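You operate a simulated robot arm through the tools that you are given. There is no shell and no other tool. Be economical: measure what you need, move in short steps, check, and stop when the job is done.

You are at the controls of a simulated robot arm. One attempt, no reset.

JOB
Work out 2 times 3.20 on the adding machine.
Fine: clear the old total first; use the repeat switch and leave it on.

It is judged by the outcome, as a careful person would: the job done as asked, and still so three seconds after it is handed in. It fails if anything else is knocked over, pushed out of place, dropped, spilled or broken.

ROBOT AND FRAMES
A 6-joint arm with a two-finger parallel gripper, fixed in place. Base frame: the origin is at the foot of the arm, x ahead of it, y to its left, z up. Units: cm, degrees, N and s.
With the tool pointing down near the work surface it reaches from about 28 to 68 cm from the base axis. Its first joint turns from -166.0 to 166.0 degrees. Payload 1.57 kg.
The TCP is the grasp point between the finger pads, 3 cm short of the fingertips. In the tool frame z runs along the fingers and y along their closing line. The gripper opens to 11 cm. The fingers are 2.4 cm wide and 1.2 cm thick; the gripper's body (4.8 by 11.2 cm) begins 7.8 cm behind the TCP.
Orientation is told as [roll, pitch, yaw] about the base's x, y, z axes, in that order, counted from this pose: with the fingers straight down and closing along the base's y, the tool's x points along the base's -x, its y along +y and its z along -z.

CONTROLS
- The arm moves only by the tool play_rows. Its argument "rows" is one flat list of numbers, 7 for each row, row after row: the shift along the base's x, y, z in cm, then the turn, a rotation vector about the base's x, y, z in degrees, then the closure, from 0 (fully open) to 1 (shut). In form: [tx, ty, tz, ax, ay, az, grip, tx, ty, tz, ax, ay, az, grip, ...]. A call has 1 to 10 rows; each row is the pose to reach, as a shift and turn from the pose commanded when the call began. Each row takes 0.2 s and may step no farther than 5 cm and 8.6 degrees from the row before; otherwise, or with a gripper value out of range, the whole call is refused. A pose out of reach is approached as far as the arm can. The call stops where the force on the tool passes 40 N (or 10 N more than at its start, if that is more) or the arm is blocked; 0.2 s more then pass. The fingers move at their own pace (about 10.8 cm/s each) and stop on an object; they squeeze with about 41 N. The grip force told is the motor's: it shows also when the fingers shut on nothing. Time passes only in rows, and 0.2 s behind the last, so rows that repeat a pose let the fingers close. The reply holds the time, the measured pose of the TCP, the force on the tool along the base axes, the opening and the grip force, in the units named above and with some noise, with the torque about the TCP (base axes, N m) and any sound that the robot's microphone picked up, and new pictures: "pictures" is both (left out), scene, wrist or none.
- Cameras (640 x 400 px; columns grow to the right, rows downward): "scene" is fixed at [39.89, 65.05, 136.7]; the picture's right is [-0.46, 0.89, 0.00], its down [0.61, 0.31, -0.73] and it looks along [-0.65, -0.33, -0.68] (base axes); focal length 225 px, centre (320, 200). "wrist" rides on the gripper at [7, 1.6, -14.1] in the tool frame; the picture's right is [-0.23, 0.97, 0.00], its down [-0.85, -0.20, -0.48] and it looks along [-0.47, -0.11, 0.88] (tool axes); focal length 222 px, centre (320, 200).
- raise_lower(by): slides the trunk up (or, below 0, down) by that many cm; the arm rides with it, the base frame stays. It gives what a move gives, with no picture.
- pixel_to_xyz(camera, pixels): for up to 12 pixels [column, row] of the newest picture of that camera ("zoom" is the newest enlarged one), the place [x, y, z] in the base frame of the surface seen there, good to about 0.2 cm. No time passes.
- zoom(camera, box): a new picture of the part [left, top, right, bottom] of that camera's present view, enlarged. No time passes.
- hand_in(): hands the job in; it is judged then, once.

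Keep the steps short. Do not move on a guess: measure, check each grasp and each placing, and mend mistakes. In all there are 80 turns and 200 pictures (those below and enlarged ones count). Leave the gripper open and the arm clear of the work at the hand-in unless told otherwise, and finish with a single line.

The tools are called after "Call:" as a command line: name --argument value ..., lists and objects as JSON in quotes. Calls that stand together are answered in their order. play_rows: Moves the arm, as the interface text tells. Its arguments: {"type":"object","properties":{"rows":{"type":"array","items":{"type":"number"}},"pictures":{"type":"string","enum":["both","scene","wrist","none"]}},"required":["rows"]} The other tools are called the same way: raise_lower (by) slides the trunk up or down; pixel_to_xyz (camera, pixels) gives the place of the surface under pixels of a picture; zoom (camera, box) takes an enlarged picture of a part of a camera's view; hand_in () hands the job in.

At the start:

```text
time_s: 0.0
eef_pos: [7.2, 35.94, 115.59]
ee_rot: [0.2, 0.0, -4.2]
wrist_force: [1.3, -0.2, 0.1]
wrist_torque: [0.1, 0.14, -0.02]
gripper_width: 10.98
grip_force: 0.1
trunk travel left (down, up): [-20.0, 39.0]
```

scene: 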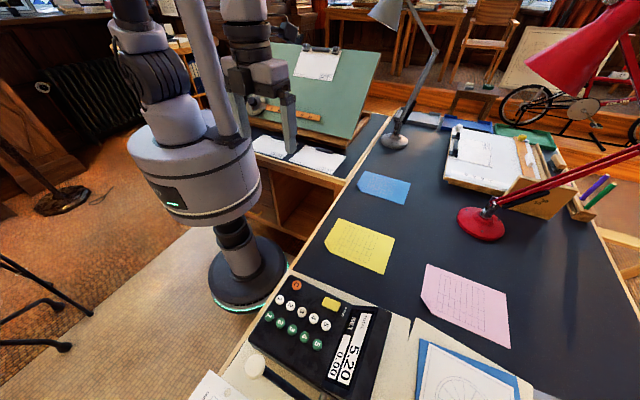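
wrist: 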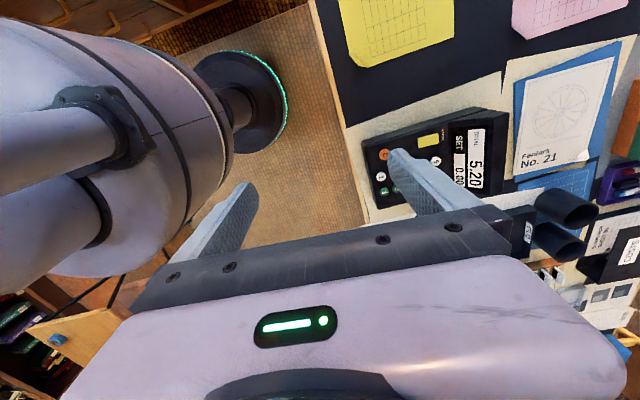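

I see the adding machine at about (315,335) in the scene, showing 5.20 total. I'll enlarge it to read its keys.

Call:
zoom --camera "scene" --box '[230, 265, 422, 400]'

Call:
zoom --camera "wrist" --box '[350, 100, 520, 210]'

```text
2.96 times, centred on (326, 332) of scene
```

zoom: 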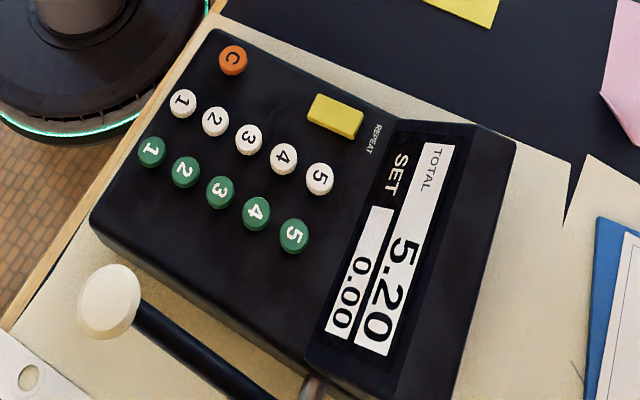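

```text
3.64 times, centred on (435, 155) of wrist
```

zoom: 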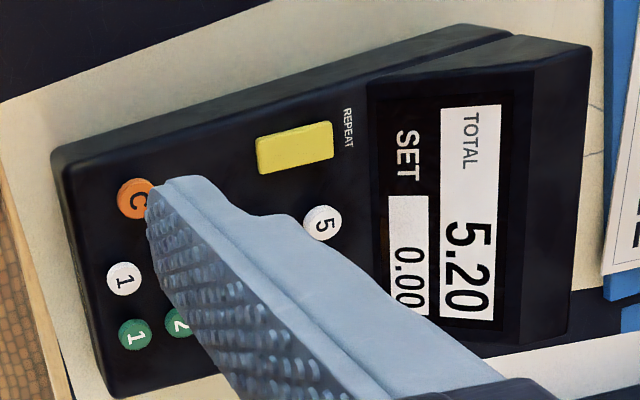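

I'll take the scene zoom again so I can measure pixels on it.

Call:
zoom --camera "scene" --box '[230, 265, 422, 400]'

Call:
pixel_to_xyz --camera "zoom" --pixels '[[233, 58], [181, 102], [214, 120], [248, 137], [319, 176], [151, 151], [185, 171], [219, 190], [293, 234], [335, 112], [108, 298], [200, 360]]'

Call:
pixel_to_xyz --camera "zoom" --pixels '[[95, 225], [215, 33], [510, 145], [420, 380], [315, 380], [318, 393], [265, 393], [170, 330], [90, 360], [230, 270], [255, 100], [345, 130]]'

```text
2.96 times, centred on (326, 332) of scene
```

zoom: 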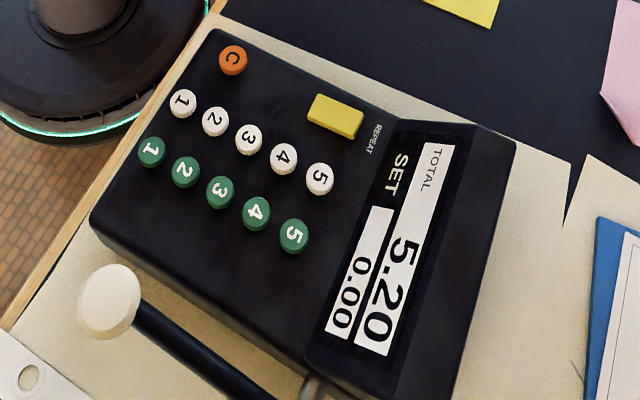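

```text
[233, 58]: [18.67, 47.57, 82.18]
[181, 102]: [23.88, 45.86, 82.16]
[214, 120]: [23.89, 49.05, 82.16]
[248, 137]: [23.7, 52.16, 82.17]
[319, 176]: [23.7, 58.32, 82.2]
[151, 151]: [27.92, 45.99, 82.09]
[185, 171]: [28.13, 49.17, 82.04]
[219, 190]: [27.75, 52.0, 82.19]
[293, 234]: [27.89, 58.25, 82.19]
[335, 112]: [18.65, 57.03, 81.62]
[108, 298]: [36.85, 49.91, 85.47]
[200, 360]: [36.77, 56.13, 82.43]
```

```text
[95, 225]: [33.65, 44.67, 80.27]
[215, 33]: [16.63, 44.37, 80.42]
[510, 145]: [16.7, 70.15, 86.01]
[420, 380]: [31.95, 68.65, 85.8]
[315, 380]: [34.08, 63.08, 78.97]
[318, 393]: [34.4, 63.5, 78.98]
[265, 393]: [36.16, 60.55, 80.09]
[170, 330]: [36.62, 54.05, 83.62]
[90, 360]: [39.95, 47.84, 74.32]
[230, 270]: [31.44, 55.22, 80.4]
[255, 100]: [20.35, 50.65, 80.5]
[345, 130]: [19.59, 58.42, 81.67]
```

The digits read along +x, so the user sits on the -y side. The C key is at (18.7,47.6), white (units) 3 at (23.75,52.2), green (tenths) 2 at (28.0,49.15), the yellow switch at (18.65,57) and the lever knob at (36.9,50). First I'll shut the fingers and move above C.

Call:
play_rows --rows '[2.9, 2.9, 0, 0, 0, 1, 1, 5.8, 5.8, 0, 0, 0, 2, 1, 8.7, 8.7, 0, 0, 0, 3, 1, 11.5, 11.6, 0, 0, 0, 4.2, 1, 11.5, 11.6, -4.8, 0, 0, 4.2, 1, 11.5, 11.6, -9.6, 0, 0, 4.2, 1, 11.5, 11.6, -14.4, 0, 0, 4.2, 1, 11.5, 11.6, -19.2, 0, 0, 4.2, 1, 11.5, 11.6, -24, 0, 0, 4.2, 1, 11.5, 11.6, -26, 0, 0, 4.2, 1]'

```text
time_s: 2.2
eef_pos: [18.72, 47.52, 89.66]
ee_rot: [0.2, 0.0, -0.1]
wrist_force: [0.0, -0.2, -0.7]
wrist_torque: [-0.04, -0.01, 0.0]
gripper_width: 0.0
grip_force: 21.5
trunk travel left (down, up): [-20.0, 39.0]
```

scene: 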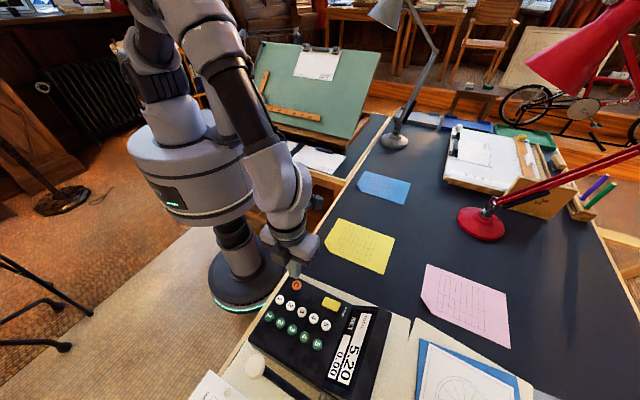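
wrist: 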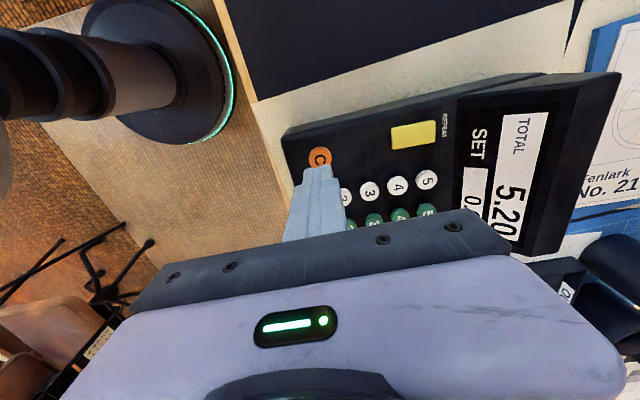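

The fingertips are at z≈86.7, above C, and its top is at 82.2. I'll press down gently, about 0.5 cm past contact, then come back up.

Call:
play_rows --rows '[0, 0, -2, 0, 0, 0, 1, 0, 0, -4, 0, 0, 0, 1, 0, 0, -4.5, 0, 0, 0, 1, 0, 0, -4.8, 0, 0, 0, 1, 0, 0, -5.1, 0, 0, 0, 1, 0, 0, -5.1, 0, 0, 0, 1, 0, 0, -4, 0, 0, 0, 1, 0, 0, -2, 0, 0, 0, 1, 0, 0, 0, 0, 0, 0, 1]' --pictures "scene"

Call:
zoom --camera "scene" --box '[230, 265, 422, 400]'

```text
time_s: 4.2
eef_pos: [18.65, 47.51, 89.67]
ee_rot: [0.2, 0.1, -0.1]
wrist_force: [0.0, 0.3, -0.5]
wrist_torque: [0.03, 0.0, -0.01]
gripper_width: 0.0
grip_force: 21.3
trunk travel left (down, up): [-20.0, 39.0]
```

scene: 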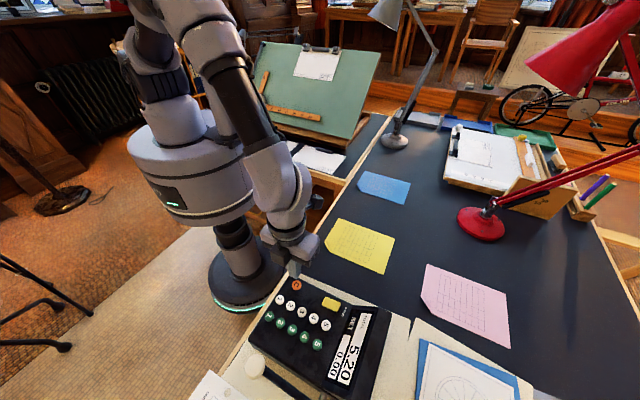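

```text
2.96 times, centred on (326, 332) of scene
```

zoom: 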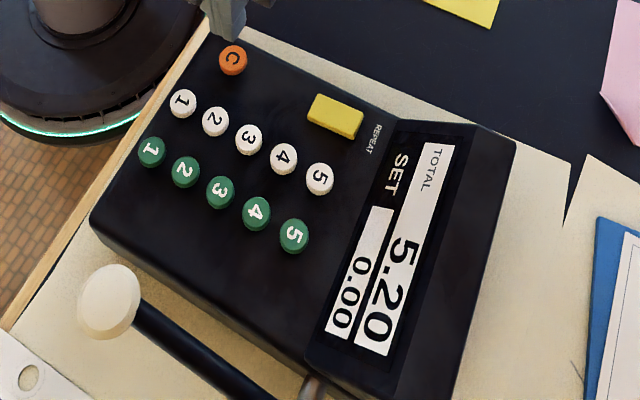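

The total still reads 5.20 and there was no click. I'll press deeper and stop at the bottom to read the force.

Call:
play_rows --rows '[0, 0, -2.5, 0, 0, 0, 1, 0, 0, -4.7, 0, 0, 0, 1, 0, 0, -5.1, 0, 0, 0, 1, 0, 0, -5.3, 0, 0, 0, 1, 0, 0, -5.5, 0, 0, 0, 1, 0, 0, -5.5, 0, 0, 0, 1]' --pictures "scene"

Call:
zoom --camera "scene" --box '[230, 265, 422, 400]'

```text
time_s: 5.6
eef_pos: [18.68, 47.53, 84.12]
ee_rot: [0.1, -0.1, -0.1]
wrist_force: [-3.7, 2.2, 12.2]
wrist_torque: [0.05, 0.13, -0.01]
gripper_width: 0.0
grip_force: 21.1
trunk travel left (down, up): [-20.0, 39.0]
heard: click
```

scene: 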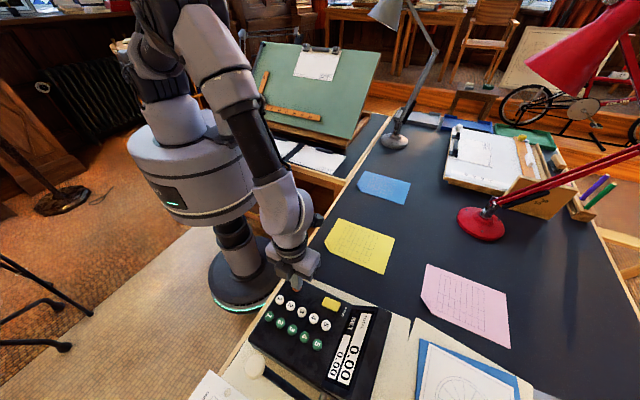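

```text
2.96 times, centred on (326, 332) of scene
```

zoom: 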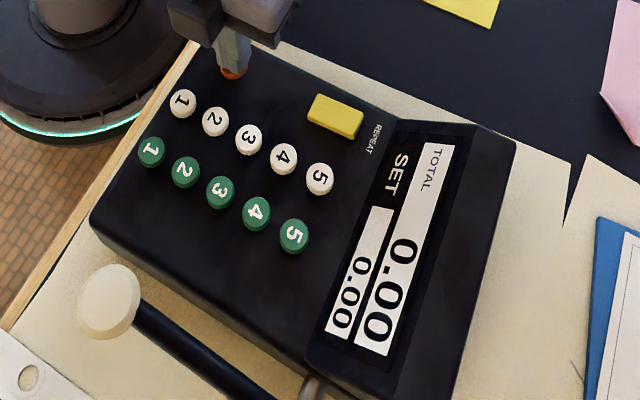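

It clicked at TCP z≈84.1 and the total is cleared to 0.00. I'll lift 5 cm, shift to above the yellow switch (y≈57), and look at the switch's shape.

Call:
play_rows --rows '[0, 0, 2.5, 0, 0, 0, 1, 0, 0, 5.5, 0, 0, 0, 1]' --pictures "both"

Call:
zoom --camera "wrist" --box '[360, 90, 480, 165]'

Call:
zoom --camera "scene" --box '[306, 284, 354, 314]'

Call:
pixel_to_xyz --camera "scene" --pixels '[[326, 300], [329, 302], [332, 304], [336, 307], [338, 308], [334, 301], [330, 307]]'

```text
time_s: 6.2
eef_pos: [18.97, 47.49, 89.66]
ee_rot: [0.1, 0.0, -0.1]
wrist_force: [-0.6, -0.5, 0.0]
wrist_torque: [0.0, -0.03, 0.0]
gripper_width: 0.0
grip_force: 21.7
trunk travel left (down, up): [-20.0, 39.0]
```

scene: 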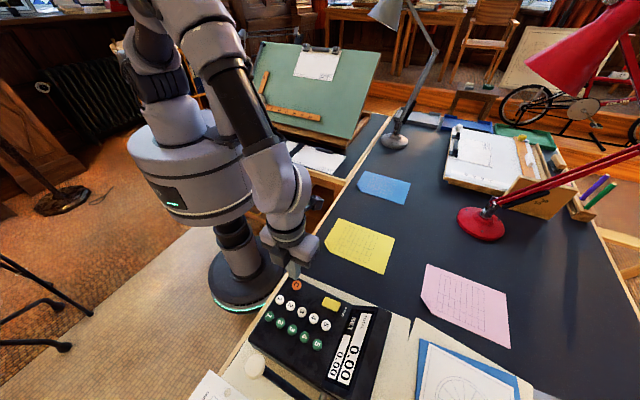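
wrist: 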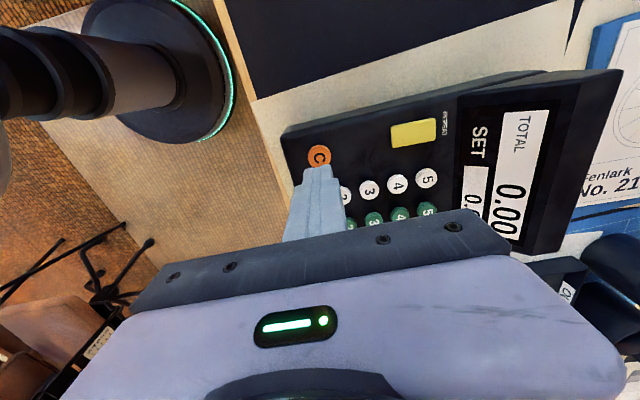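

```text
5.33 times, centred on (420, 128) of wrist
```

zoom: 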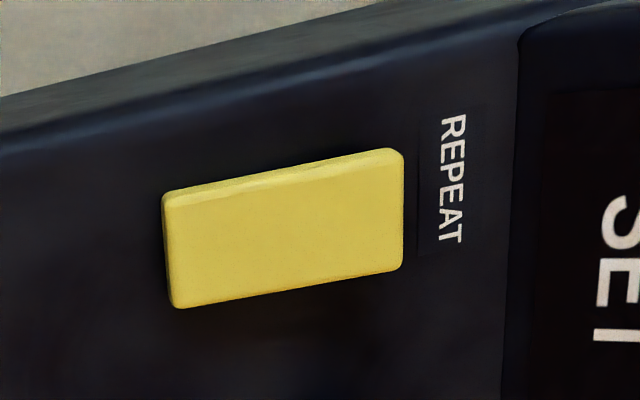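

```text
13.33 times, centred on (330, 299) of scene
```

zoom: 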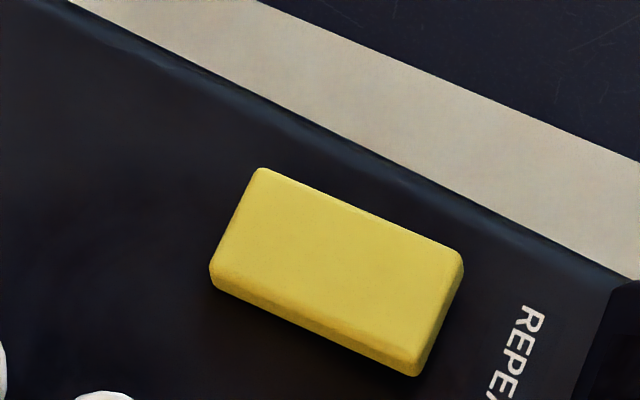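

```text
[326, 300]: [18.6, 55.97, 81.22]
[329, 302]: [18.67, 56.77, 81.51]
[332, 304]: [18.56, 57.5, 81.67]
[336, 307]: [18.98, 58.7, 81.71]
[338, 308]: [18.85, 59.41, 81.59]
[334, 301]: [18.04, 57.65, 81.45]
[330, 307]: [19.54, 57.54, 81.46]
```

The yellow switch is a rocker. Its far (REPEAT) end at y≈58.7 is higher at 81.7, and its near end is lower at 81.2. So it's off, and I need to press the REPEAT end. I'll move above (18.7,58.6) and press down slowly.

Call:
play_rows --rows '[0, 4, 0, 0, 0, 0, 1, 0, 8, 0, 0, 0, 0, 1, 0, 11.1, 0, 0, 0, 0, 1, 0, 11.1, -2.5, 0, 0, 0, 1, 0, 11.1, -4.4, 0, 0, 0, 1, 0, 11.1, -4.8, 0, 0, 0, 1, 0, 11.1, -5.1, 0, 0, 0, 1, 0, 11.1, -5.4, 0, 0, 0, 1, 0, 11.1, -5.4, 0, 0, 0, 1]' --pictures "scene"

Call:
zoom --camera "scene" --box '[270, 265, 366, 325]'

```text
time_s: 8.2
eef_pos: [18.67, 58.65, 84.12]
ee_rot: [0.1, -0.1, 0.0]
wrist_force: [-0.1, 0.7, 0.5]
wrist_torque: [-0.02, -0.01, -0.02]
gripper_width: 0.0
grip_force: 21.3
trunk travel left (down, up): [-20.0, 39.0]
```

scene: 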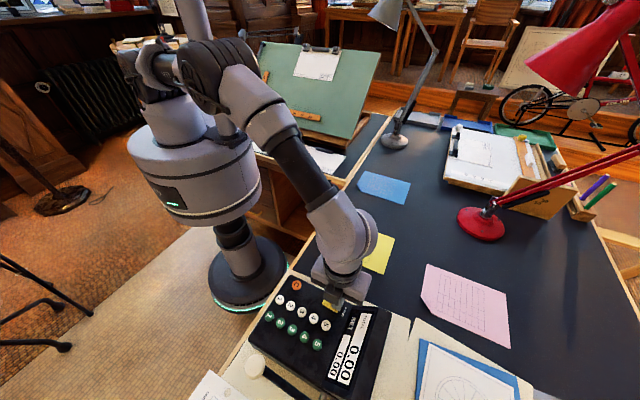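

```text
6.67 times, centred on (318, 295) of scene
```

zoom: 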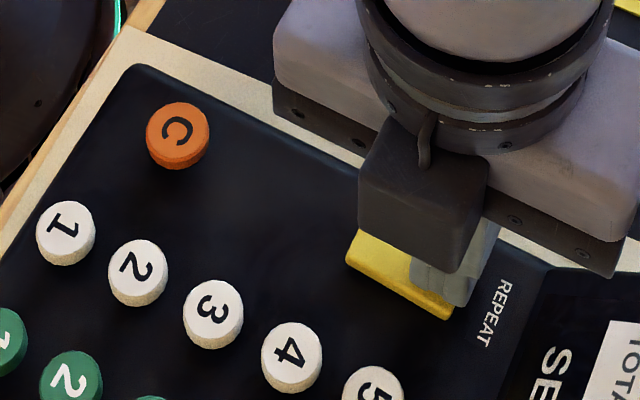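

The tip is at 81.1 with almost no force and no click. I'll press a little further, then lift and look.

Call:
play_rows --rows '[0, 0, -0.15, 0, 0, 0, 1, 0, 0, -0.3, 0, 0, 0, 1, 0, 0, -0.3, 0, 0, 0, 1]' --pictures "none"

Call:
play_rows --rows '[0, 0, 2.5, 0, 0, 0, 1, 0, 0, 5.5, 0, 0, 0, 1, 0, -4, 5.5, 0, 0, 0, 1, 0, -8, 5.5, 0, 0, 0, 1]' --pictures "scene"

Call:
pixel_to_xyz --camera "scene" --pixels '[[326, 300], [329, 302], [332, 304], [336, 307], [338, 308], [334, 301], [330, 307]]'

Call:
zoom --camera "scene" --box '[270, 265, 366, 325]'

```text
time_s: 9.0
eef_pos: [18.58, 58.7, 84.2]
ee_rot: [0.4, -0.1, -0.1]
wrist_force: [-3.9, -0.5, 27.3]
wrist_torque: [-0.3, 0.09, -0.03]
gripper_width: 0.02
grip_force: 21.4
trunk travel left (down, up): [-20.0, 39.0]
```

```text
time_s: 10.0
eef_pos: [18.4, 50.74, 89.41]
ee_rot: [0.3, 0.0, -0.1]
wrist_force: [0.6, 0.2, 0.6]
wrist_torque: [0.04, 0.02, -0.01]
gripper_width: 0.0
grip_force: 21.8
trunk travel left (down, up): [-20.0, 39.0]
```

scene: 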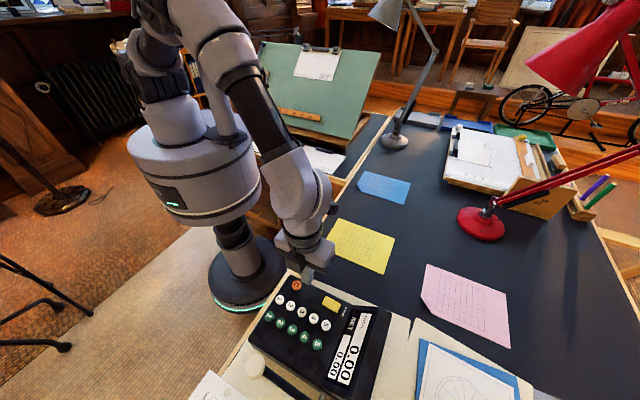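

```text
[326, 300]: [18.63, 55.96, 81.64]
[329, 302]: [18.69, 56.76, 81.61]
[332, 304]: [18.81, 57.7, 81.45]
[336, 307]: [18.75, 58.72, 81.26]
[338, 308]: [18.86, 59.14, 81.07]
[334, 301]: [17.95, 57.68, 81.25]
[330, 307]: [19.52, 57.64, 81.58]
```

```text
6.67 times, centred on (318, 295) of scene
```

zoom: 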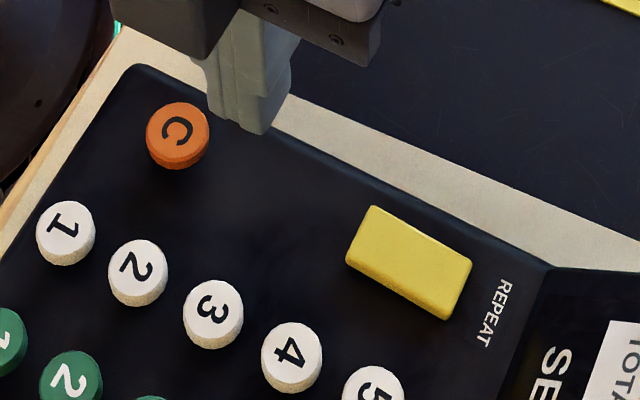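

The rocker has flipped: the REPEAT end is now low (81.1) and the other end high (81.6), so repeat is on. Next I'll press white 3 at (23.75,52.2).

Call:
play_rows --rows '[2.6, 0.8, 0, 0, 0, 0, 1, 5.1, 1.5, 0, 0, 0, 0, 1, 5.1, 1.5, -2.5, 0, 0, 0, 1, 5.1, 1.5, -4.5, 0, 0, 0, 1, 5.1, 1.5, -5, 0, 0, 0, 1, 5.1, 1.5, -5.3, 0, 0, 0, 1, 5.1, 1.5, -5.3, 0, 0, 0, 1]' --pictures "scene"

Call:
zoom --camera "scene" --box '[230, 265, 422, 400]'

```text
time_s: 11.6
eef_pos: [23.83, 52.12, 84.05]
ee_rot: [0.3, -0.1, -0.2]
wrist_force: [-1.9, 2.7, 11.3]
wrist_torque: [0.06, 0.07, -0.11]
gripper_width: 0.0
grip_force: 21.2
trunk travel left (down, up): [-20.0, 39.0]
heard: click
```

scene: 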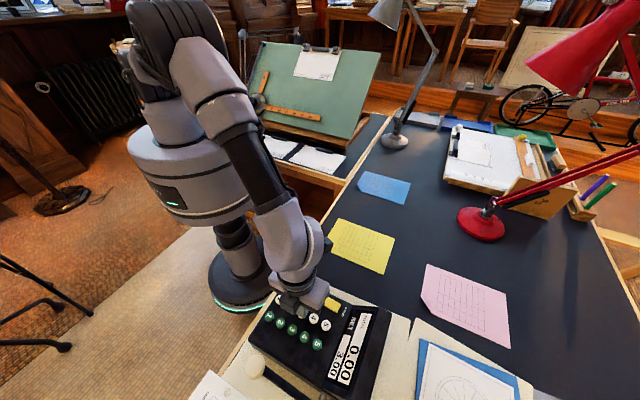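

```text
2.96 times, centred on (326, 332) of scene
```

zoom: 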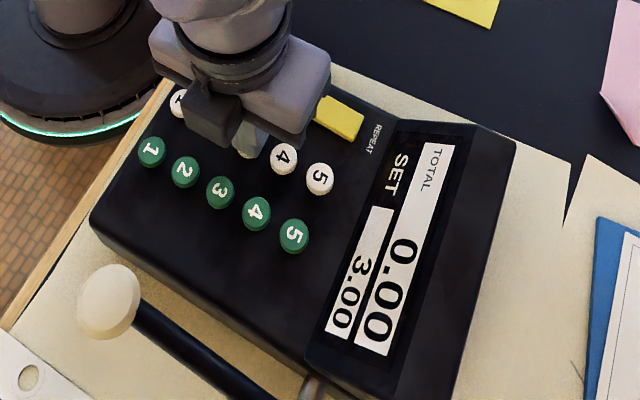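

SET reads 3.00. I'll lift, then press green 2 at (28.0,49.15).

Call:
play_rows --rows '[0, 0, 3, 0, 0, 0, 1, 0, 0, 5.3, 0, 0, 0, 1, 2.1, -1.5, 5.3, 0, 0, 0, 1, 4.25, -3, 5.3, 0, 0, 0, 1, 4.25, -3, 2.8, 0, 0, 0, 1, 4.25, -3, 0.8, 0, 0, 0, 1, 4.25, -3, 0.3, 0, 0, 0, 1, 4.25, -3, 0, 0, 0, 0, 1, 4.25, -3, 0, 0, 0, 0, 1]' --pictures "scene"

Call:
zoom --camera "scene" --box '[230, 265, 422, 400]'

```text
time_s: 13.6
eef_pos: [28.05, 49.17, 84.22]
ee_rot: [0.3, 0.0, 0.0]
wrist_force: [1.9, -1.2, 11.8]
wrist_torque: [-0.05, -0.02, -0.02]
gripper_width: 0.01
grip_force: 21.3
trunk travel left (down, up): [-20.0, 39.0]
heard: click
```

scene: 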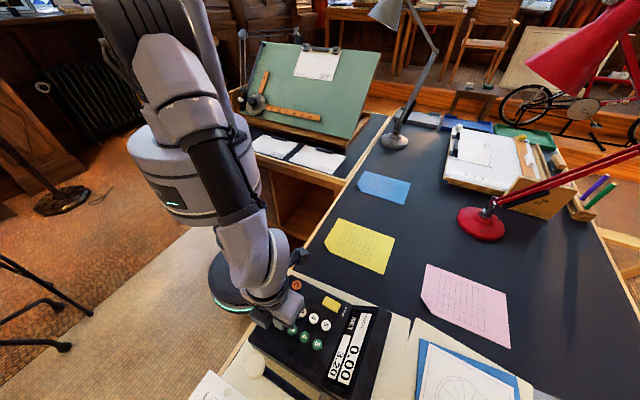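

```text
2.96 times, centred on (326, 332) of scene
```

zoom: 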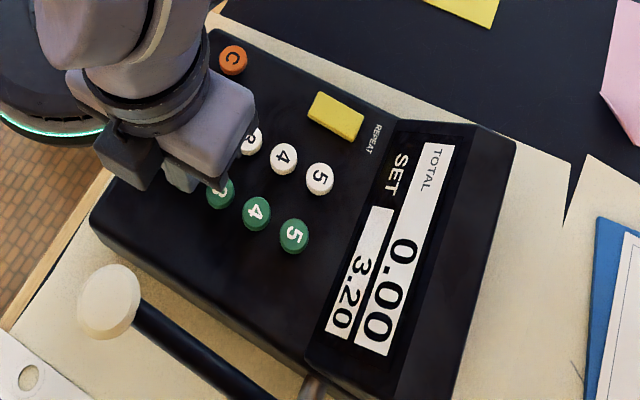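

SET reads 3.20. Now I'll lift well clear and move toward the lever so I can look at it.

Call:
play_rows --rows '[0, 0, 4, 0, 0, 0, 1, 0, 0, 8, 0, 0, 0, 1, 0, 0, 12, 0, 0, 0, 1, 4.4, 0, 13, 0, 0, 0, 1, 8.8, 0, 13, 0, 0, 0, 1]'

Call:
zoom --camera "scene" --box '[230, 280, 422, 400]'

Call:
pixel_to_xyz --camera "zoom" --pixels '[[90, 262], [108, 240], [125, 262], [108, 280], [85, 275], [150, 290], [180, 310], [220, 335], [250, 360], [20, 300], [40, 250], [310, 355]]'

```text
time_s: 14.8
eef_pos: [36.88, 49.29, 97.15]
ee_rot: [0.1, 0.0, 0.0]
wrist_force: [0.7, 0.0, 0.3]
wrist_torque: [-0.01, 0.02, 0.0]
gripper_width: 0.0
grip_force: 21.4
trunk travel left (down, up): [-20.0, 39.0]
```

scene: 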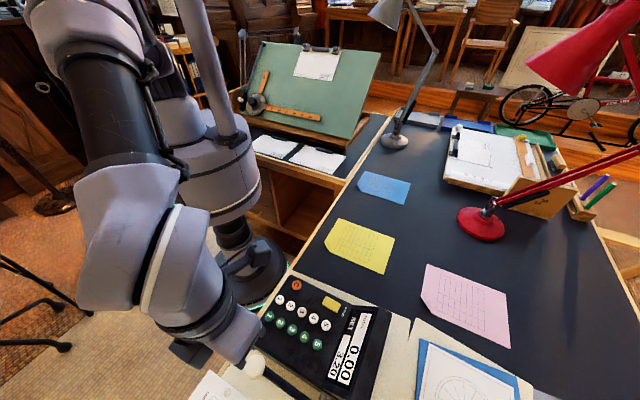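
wrist: 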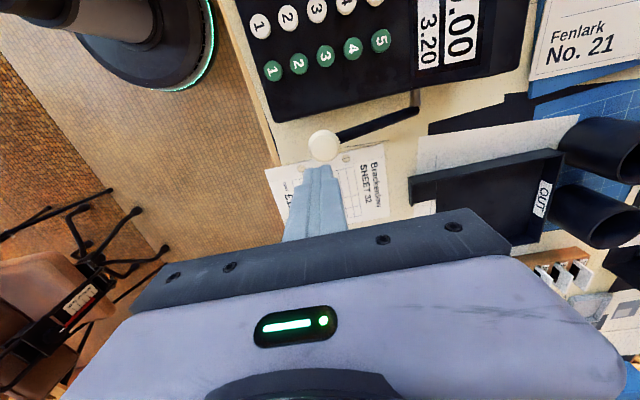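

```text
3.33 times, centred on (326, 340) of scene
```

zoom: 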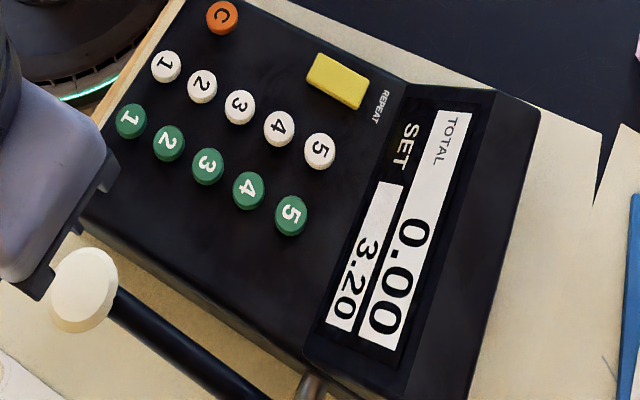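

```text
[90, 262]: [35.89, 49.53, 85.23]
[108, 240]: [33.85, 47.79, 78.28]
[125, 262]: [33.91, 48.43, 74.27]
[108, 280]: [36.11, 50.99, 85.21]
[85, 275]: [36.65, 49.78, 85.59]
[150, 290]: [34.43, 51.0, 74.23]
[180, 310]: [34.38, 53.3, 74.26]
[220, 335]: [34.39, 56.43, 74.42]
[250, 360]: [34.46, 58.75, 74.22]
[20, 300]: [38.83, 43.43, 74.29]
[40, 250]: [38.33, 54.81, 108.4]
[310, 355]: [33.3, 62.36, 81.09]
```

The knob is centred at about (36.7,50,84), with its arm running to a pivot near y≈62. I'll push it down in small steps, watching the force and the arc. First comes the approach and about 2.5 cm of push.

Call:
play_rows --rows '[0, 0.5, -4, 0, 0, 0, 1, 0, 0.5, -7.7, 0, 0, 0, 1, 0, 0.5, -8.5, 0, 0, 0, 1, 0, 0.4, -9.2, 0, 0, 0, 1, 0, 0.3, -9.9, 0, 0, 0, 1, 0, 0.2, -10.6, 0, 0, 0, 1, 0, 0.1, -11.3, 0, 0, 0, 1]'

Call:
zoom --camera "scene" --box '[230, 280, 422, 400]'

```text
time_s: 16.4
eef_pos: [36.93, 49.35, 85.84]
ee_rot: [0.2, 0.0, -0.2]
wrist_force: [-0.1, -5.7, 5.6]
wrist_torque: [-0.11, -0.02, -0.01]
gripper_width: 0.0
grip_force: 21.1
trunk travel left (down, up): [-20.0, 39.0]
```

scene: 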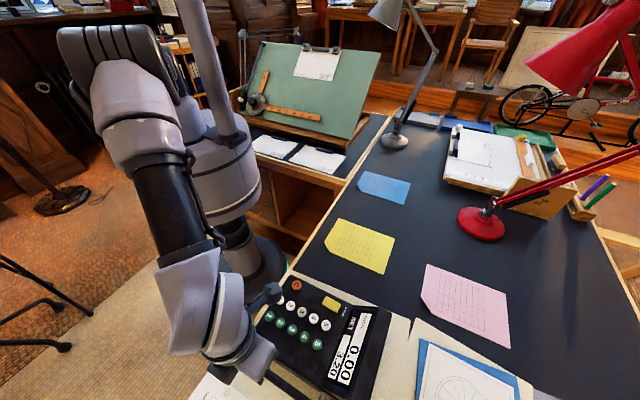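
wrist: 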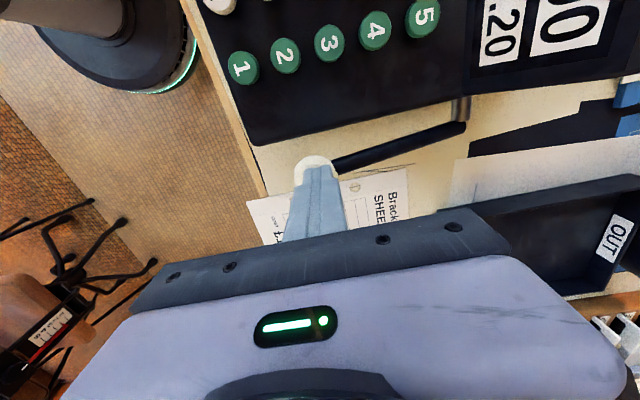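

```text
3.33 times, centred on (326, 340) of scene
```

zoom: 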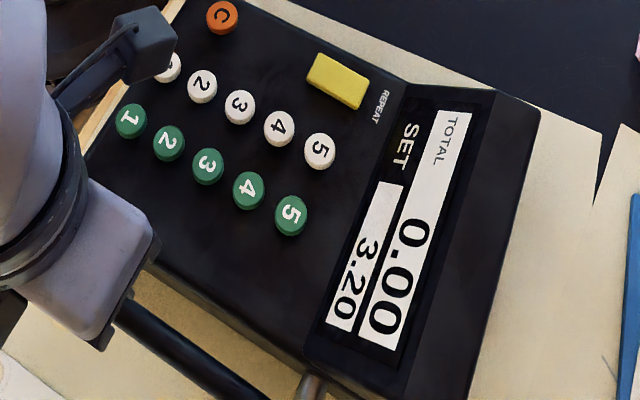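

The lever follows with about 6 N. I'll keep going down in small steps until it clicks, staying above the paper.

Call:
play_rows --rows '[0, -0.1, -0.7, 0, 0, 0, 1, 0, -0.2, -1.4, 0, 0, 0, 1, 0, -0.3, -2.1, 0, 0, 0, 1, 0, -0.3, -2.8, 0, 0, 0, 1, 0, -0.4, -3.4, 0, 0, 0, 1]'

Call:
zoom --camera "scene" --box '[230, 280, 422, 400]'

```text
time_s: 17.6
eef_pos: [36.78, 48.95, 82.44]
ee_rot: [0.3, -0.1, -0.1]
wrist_force: [0.5, -2.4, 16.3]
wrist_torque: [0.02, -0.04, -0.03]
gripper_width: 0.01
grip_force: 21.4
trunk travel left (down, up): [-20.0, 39.0]
```

scene: 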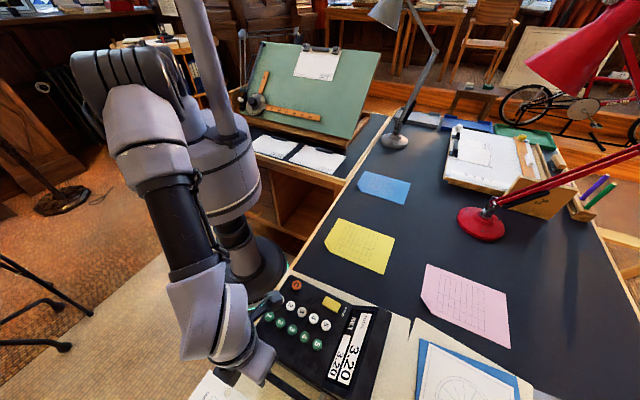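
wrist: 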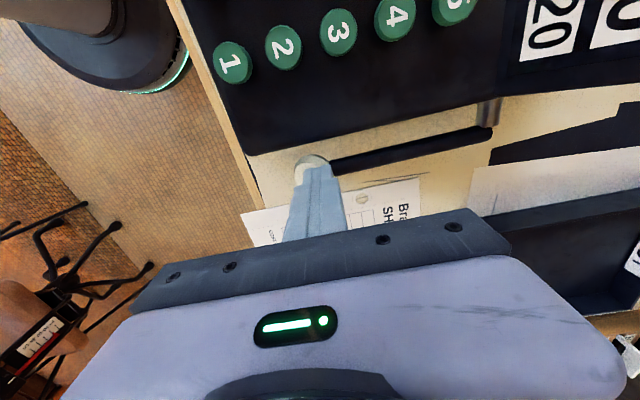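

```text
3.33 times, centred on (326, 340) of scene
```

zoom: 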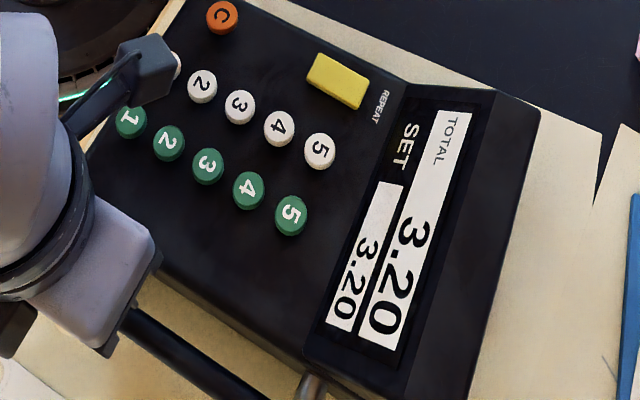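

TOTAL is now 3.20 and SET is still 3.20. I'll let the lever spring back by lifting to TCP z≈93, then check.

Call:
play_rows --rows '[0, 0.1, 1.5, 0, 0, 0, 1, 0, 0.3, 3, 0, 0, 0, 1, 0, 0.6, 4.5, 0, 0, 0, 1, 0, 0.9, 6.4, 0, 0, 0, 1, 0, 0.9, 10.5, 0, 0, 0, 1, 0, 0.9, 10.5, 0, 0, 0, 1]' --pictures "both"

Call:
zoom --camera "scene" --box '[230, 280, 422, 400]'

Call:
pixel_to_xyz --camera "zoom" --pixels '[[90, 262], [108, 280], [85, 275], [80, 300]]'

```text
time_s: 19.0
eef_pos: [36.83, 49.78, 92.84]
ee_rot: [0.1, 0.0, -0.3]
wrist_force: [0.3, -0.1, 0.6]
wrist_torque: [0.0, 0.01, 0.02]
gripper_width: 0.0
grip_force: 21.3
trunk travel left (down, up): [-20.0, 39.0]
```

scene: 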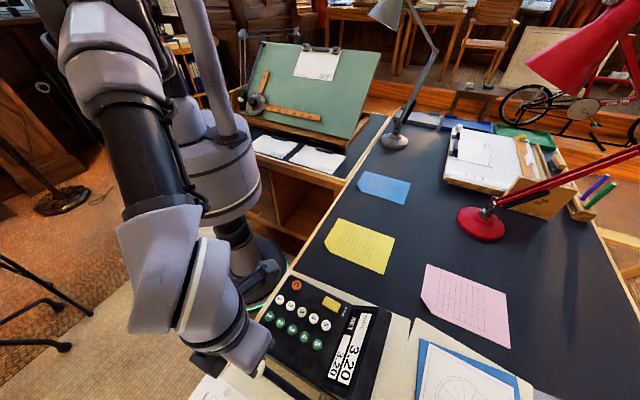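
wrist: 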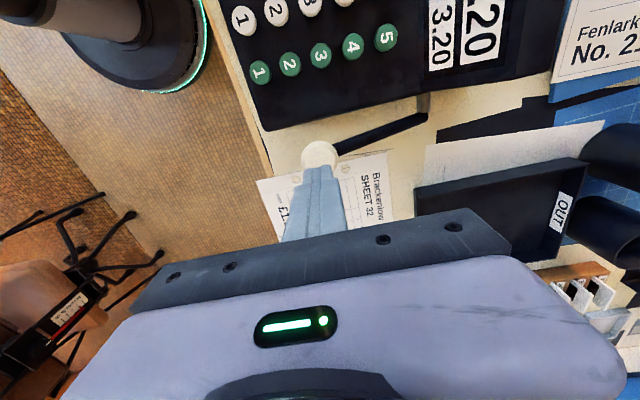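

```text
3.33 times, centred on (326, 340) of scene
```

zoom: 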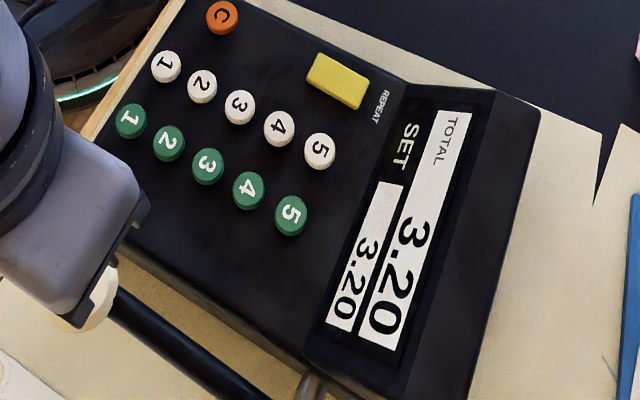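

```text
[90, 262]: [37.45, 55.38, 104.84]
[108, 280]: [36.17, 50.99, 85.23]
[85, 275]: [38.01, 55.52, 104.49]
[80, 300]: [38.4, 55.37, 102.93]
```

The lever has returned (knob again at z≈85). I'll make the second pull down to the same depth, then come up.

Call:
play_rows --rows '[0, 0, -4.1, 0, 0, 0, 1, 0, 0, -5, 0, 0, 0, 1, 0, -0.2, -5.8, 0, 0, 0, 1, 0, -0.4, -6.6, 0, 0, 0, 1, 0, -0.5, -7.4, 0, 0, 0, 1, 0, -0.6, -8.2, 0, 0, 0, 1, 0, -0.8, -9, 0, 0, 0, 1, 0, -0.8, -9.8, 0, 0, 0, 1, 0, -0.9, -10.5, 0, 0, 0, 1]' --pictures "scene"

Call:
zoom --camera "scene" --box '[230, 280, 422, 400]'

```text
time_s: 21.0
eef_pos: [36.82, 48.84, 82.58]
ee_rot: [0.3, -0.2, 0.0]
wrist_force: [-0.8, -4.6, 13.8]
wrist_torque: [-0.05, 0.01, -0.02]
gripper_width: 0.02
grip_force: 21.3
trunk travel left (down, up): [-20.0, 39.0]
```

scene: 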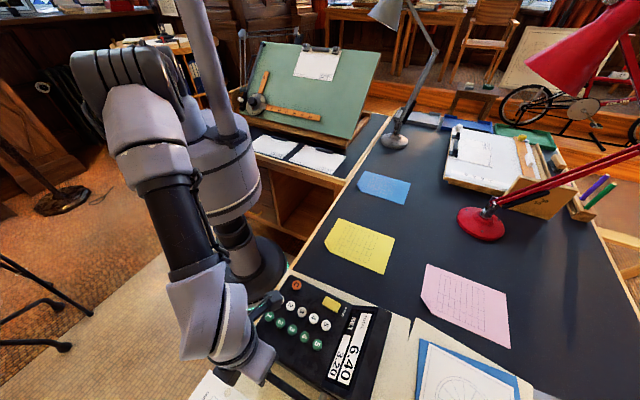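

```text
3.33 times, centred on (326, 340) of scene
```

zoom: 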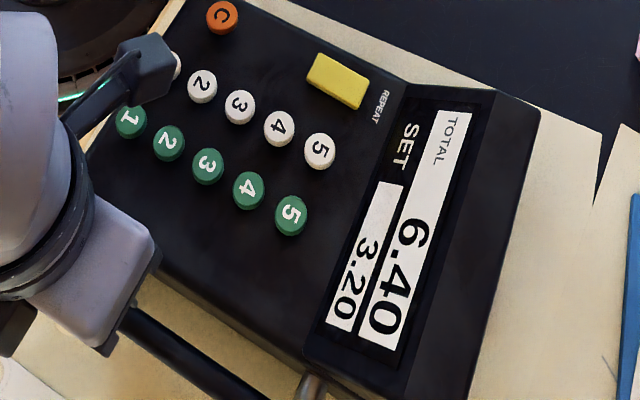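

TOTAL is 6.40. I'll release the lever slowly and lift high.

Call:
play_rows --rows '[0, 0.1, 1.5, 0, 0, 0, 1, 0, 0.3, 3, 0, 0, 0, 1, 0, 0.6, 4.5, 0, 0, 0, 1, 0, 0.9, 6.4, 0, 0, 0, 1, 0, 0.9, 10.5, 0, 0, 0, 1, 0, 0.9, 15, 0, 0, 0, 1, 0, 0.9, 19.5, 0, 0, 0, 1, 0, -3, 22, 0, 0, 0, 1, 0, -6, 24, 0, 0, 0, 0.5, 0, -6, 24, 0, 0, 0, 0]' --pictures "none"

Call:
play_rows --rows '[-4, 0, 0, 0, 0, 0, 0, -8, 0, 0, 0, 0, 0, 0, -12, -2, 0, 0, 0, 0, 0, -16, -4, 0, 0, 0, 0, 0, -20, -6, 0, 0, 0, 0, 0, -20, -6, 0, 0, 0, 0, 0]'

Call:
zoom --camera "scene" --box '[230, 265, 422, 400]'

Call:
pixel_to_xyz --camera "scene" --pixels '[[326, 300], [329, 302], [332, 304], [336, 307], [338, 308]]'

```text
time_s: 23.2
eef_pos: [36.82, 42.99, 106.53]
ee_rot: [0.1, 0.0, -0.2]
wrist_force: [-0.4, 0.3, 0.5]
wrist_torque: [-0.05, 0.01, -0.01]
gripper_width: 11.01
grip_force: 0.3
trunk travel left (down, up): [-20.0, 39.0]
```

```text
time_s: 24.6
eef_pos: [16.65, 37.12, 106.28]
ee_rot: [0.1, 0.0, -0.1]
wrist_force: [-0.1, 0.2, -0.2]
wrist_torque: [0.01, 0.02, 0.04]
gripper_width: 11.0
grip_force: 0.0
trunk travel left (down, up): [-20.0, 39.0]
```

scene: 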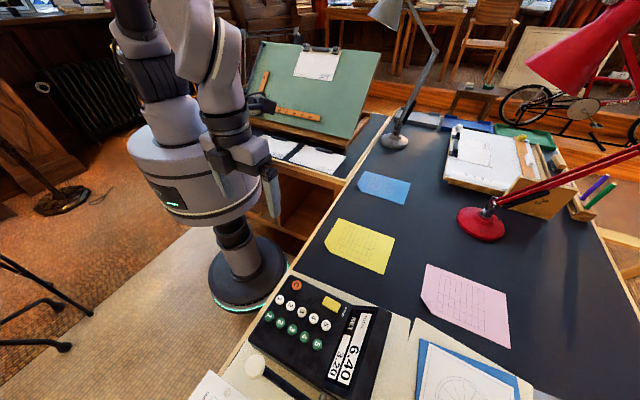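
wrist: 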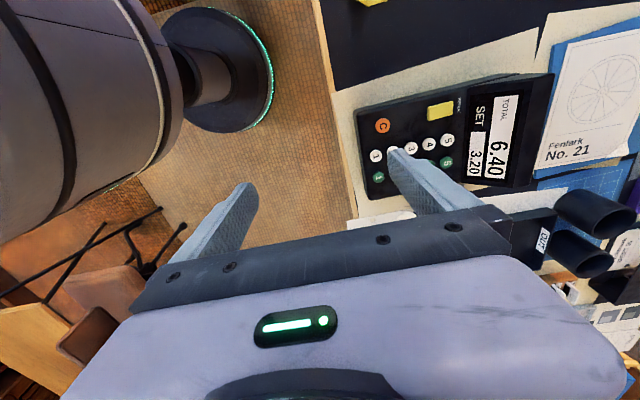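

```text
2.96 times, centred on (326, 332) of scene
```

zoom: 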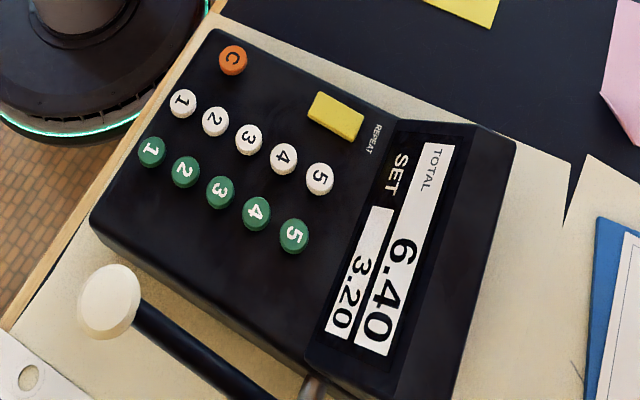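

```text
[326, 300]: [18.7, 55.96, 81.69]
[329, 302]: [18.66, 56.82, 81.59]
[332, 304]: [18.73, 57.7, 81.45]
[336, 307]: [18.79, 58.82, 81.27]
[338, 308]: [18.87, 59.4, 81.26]
```

TOTAL reads 6.40 and SET reads 3.20. The repeat switch is still on, the lever is back at rest, the machine hasn't moved, and the open gripper is clear. I'm handing in.

Call:
hand_in

```text
The job is handed in.
```

Done: I cleared the old total and worked out 2 × 3.20 with the repeat switch, and the machine shows TOTAL 6.40 with repeat left on.
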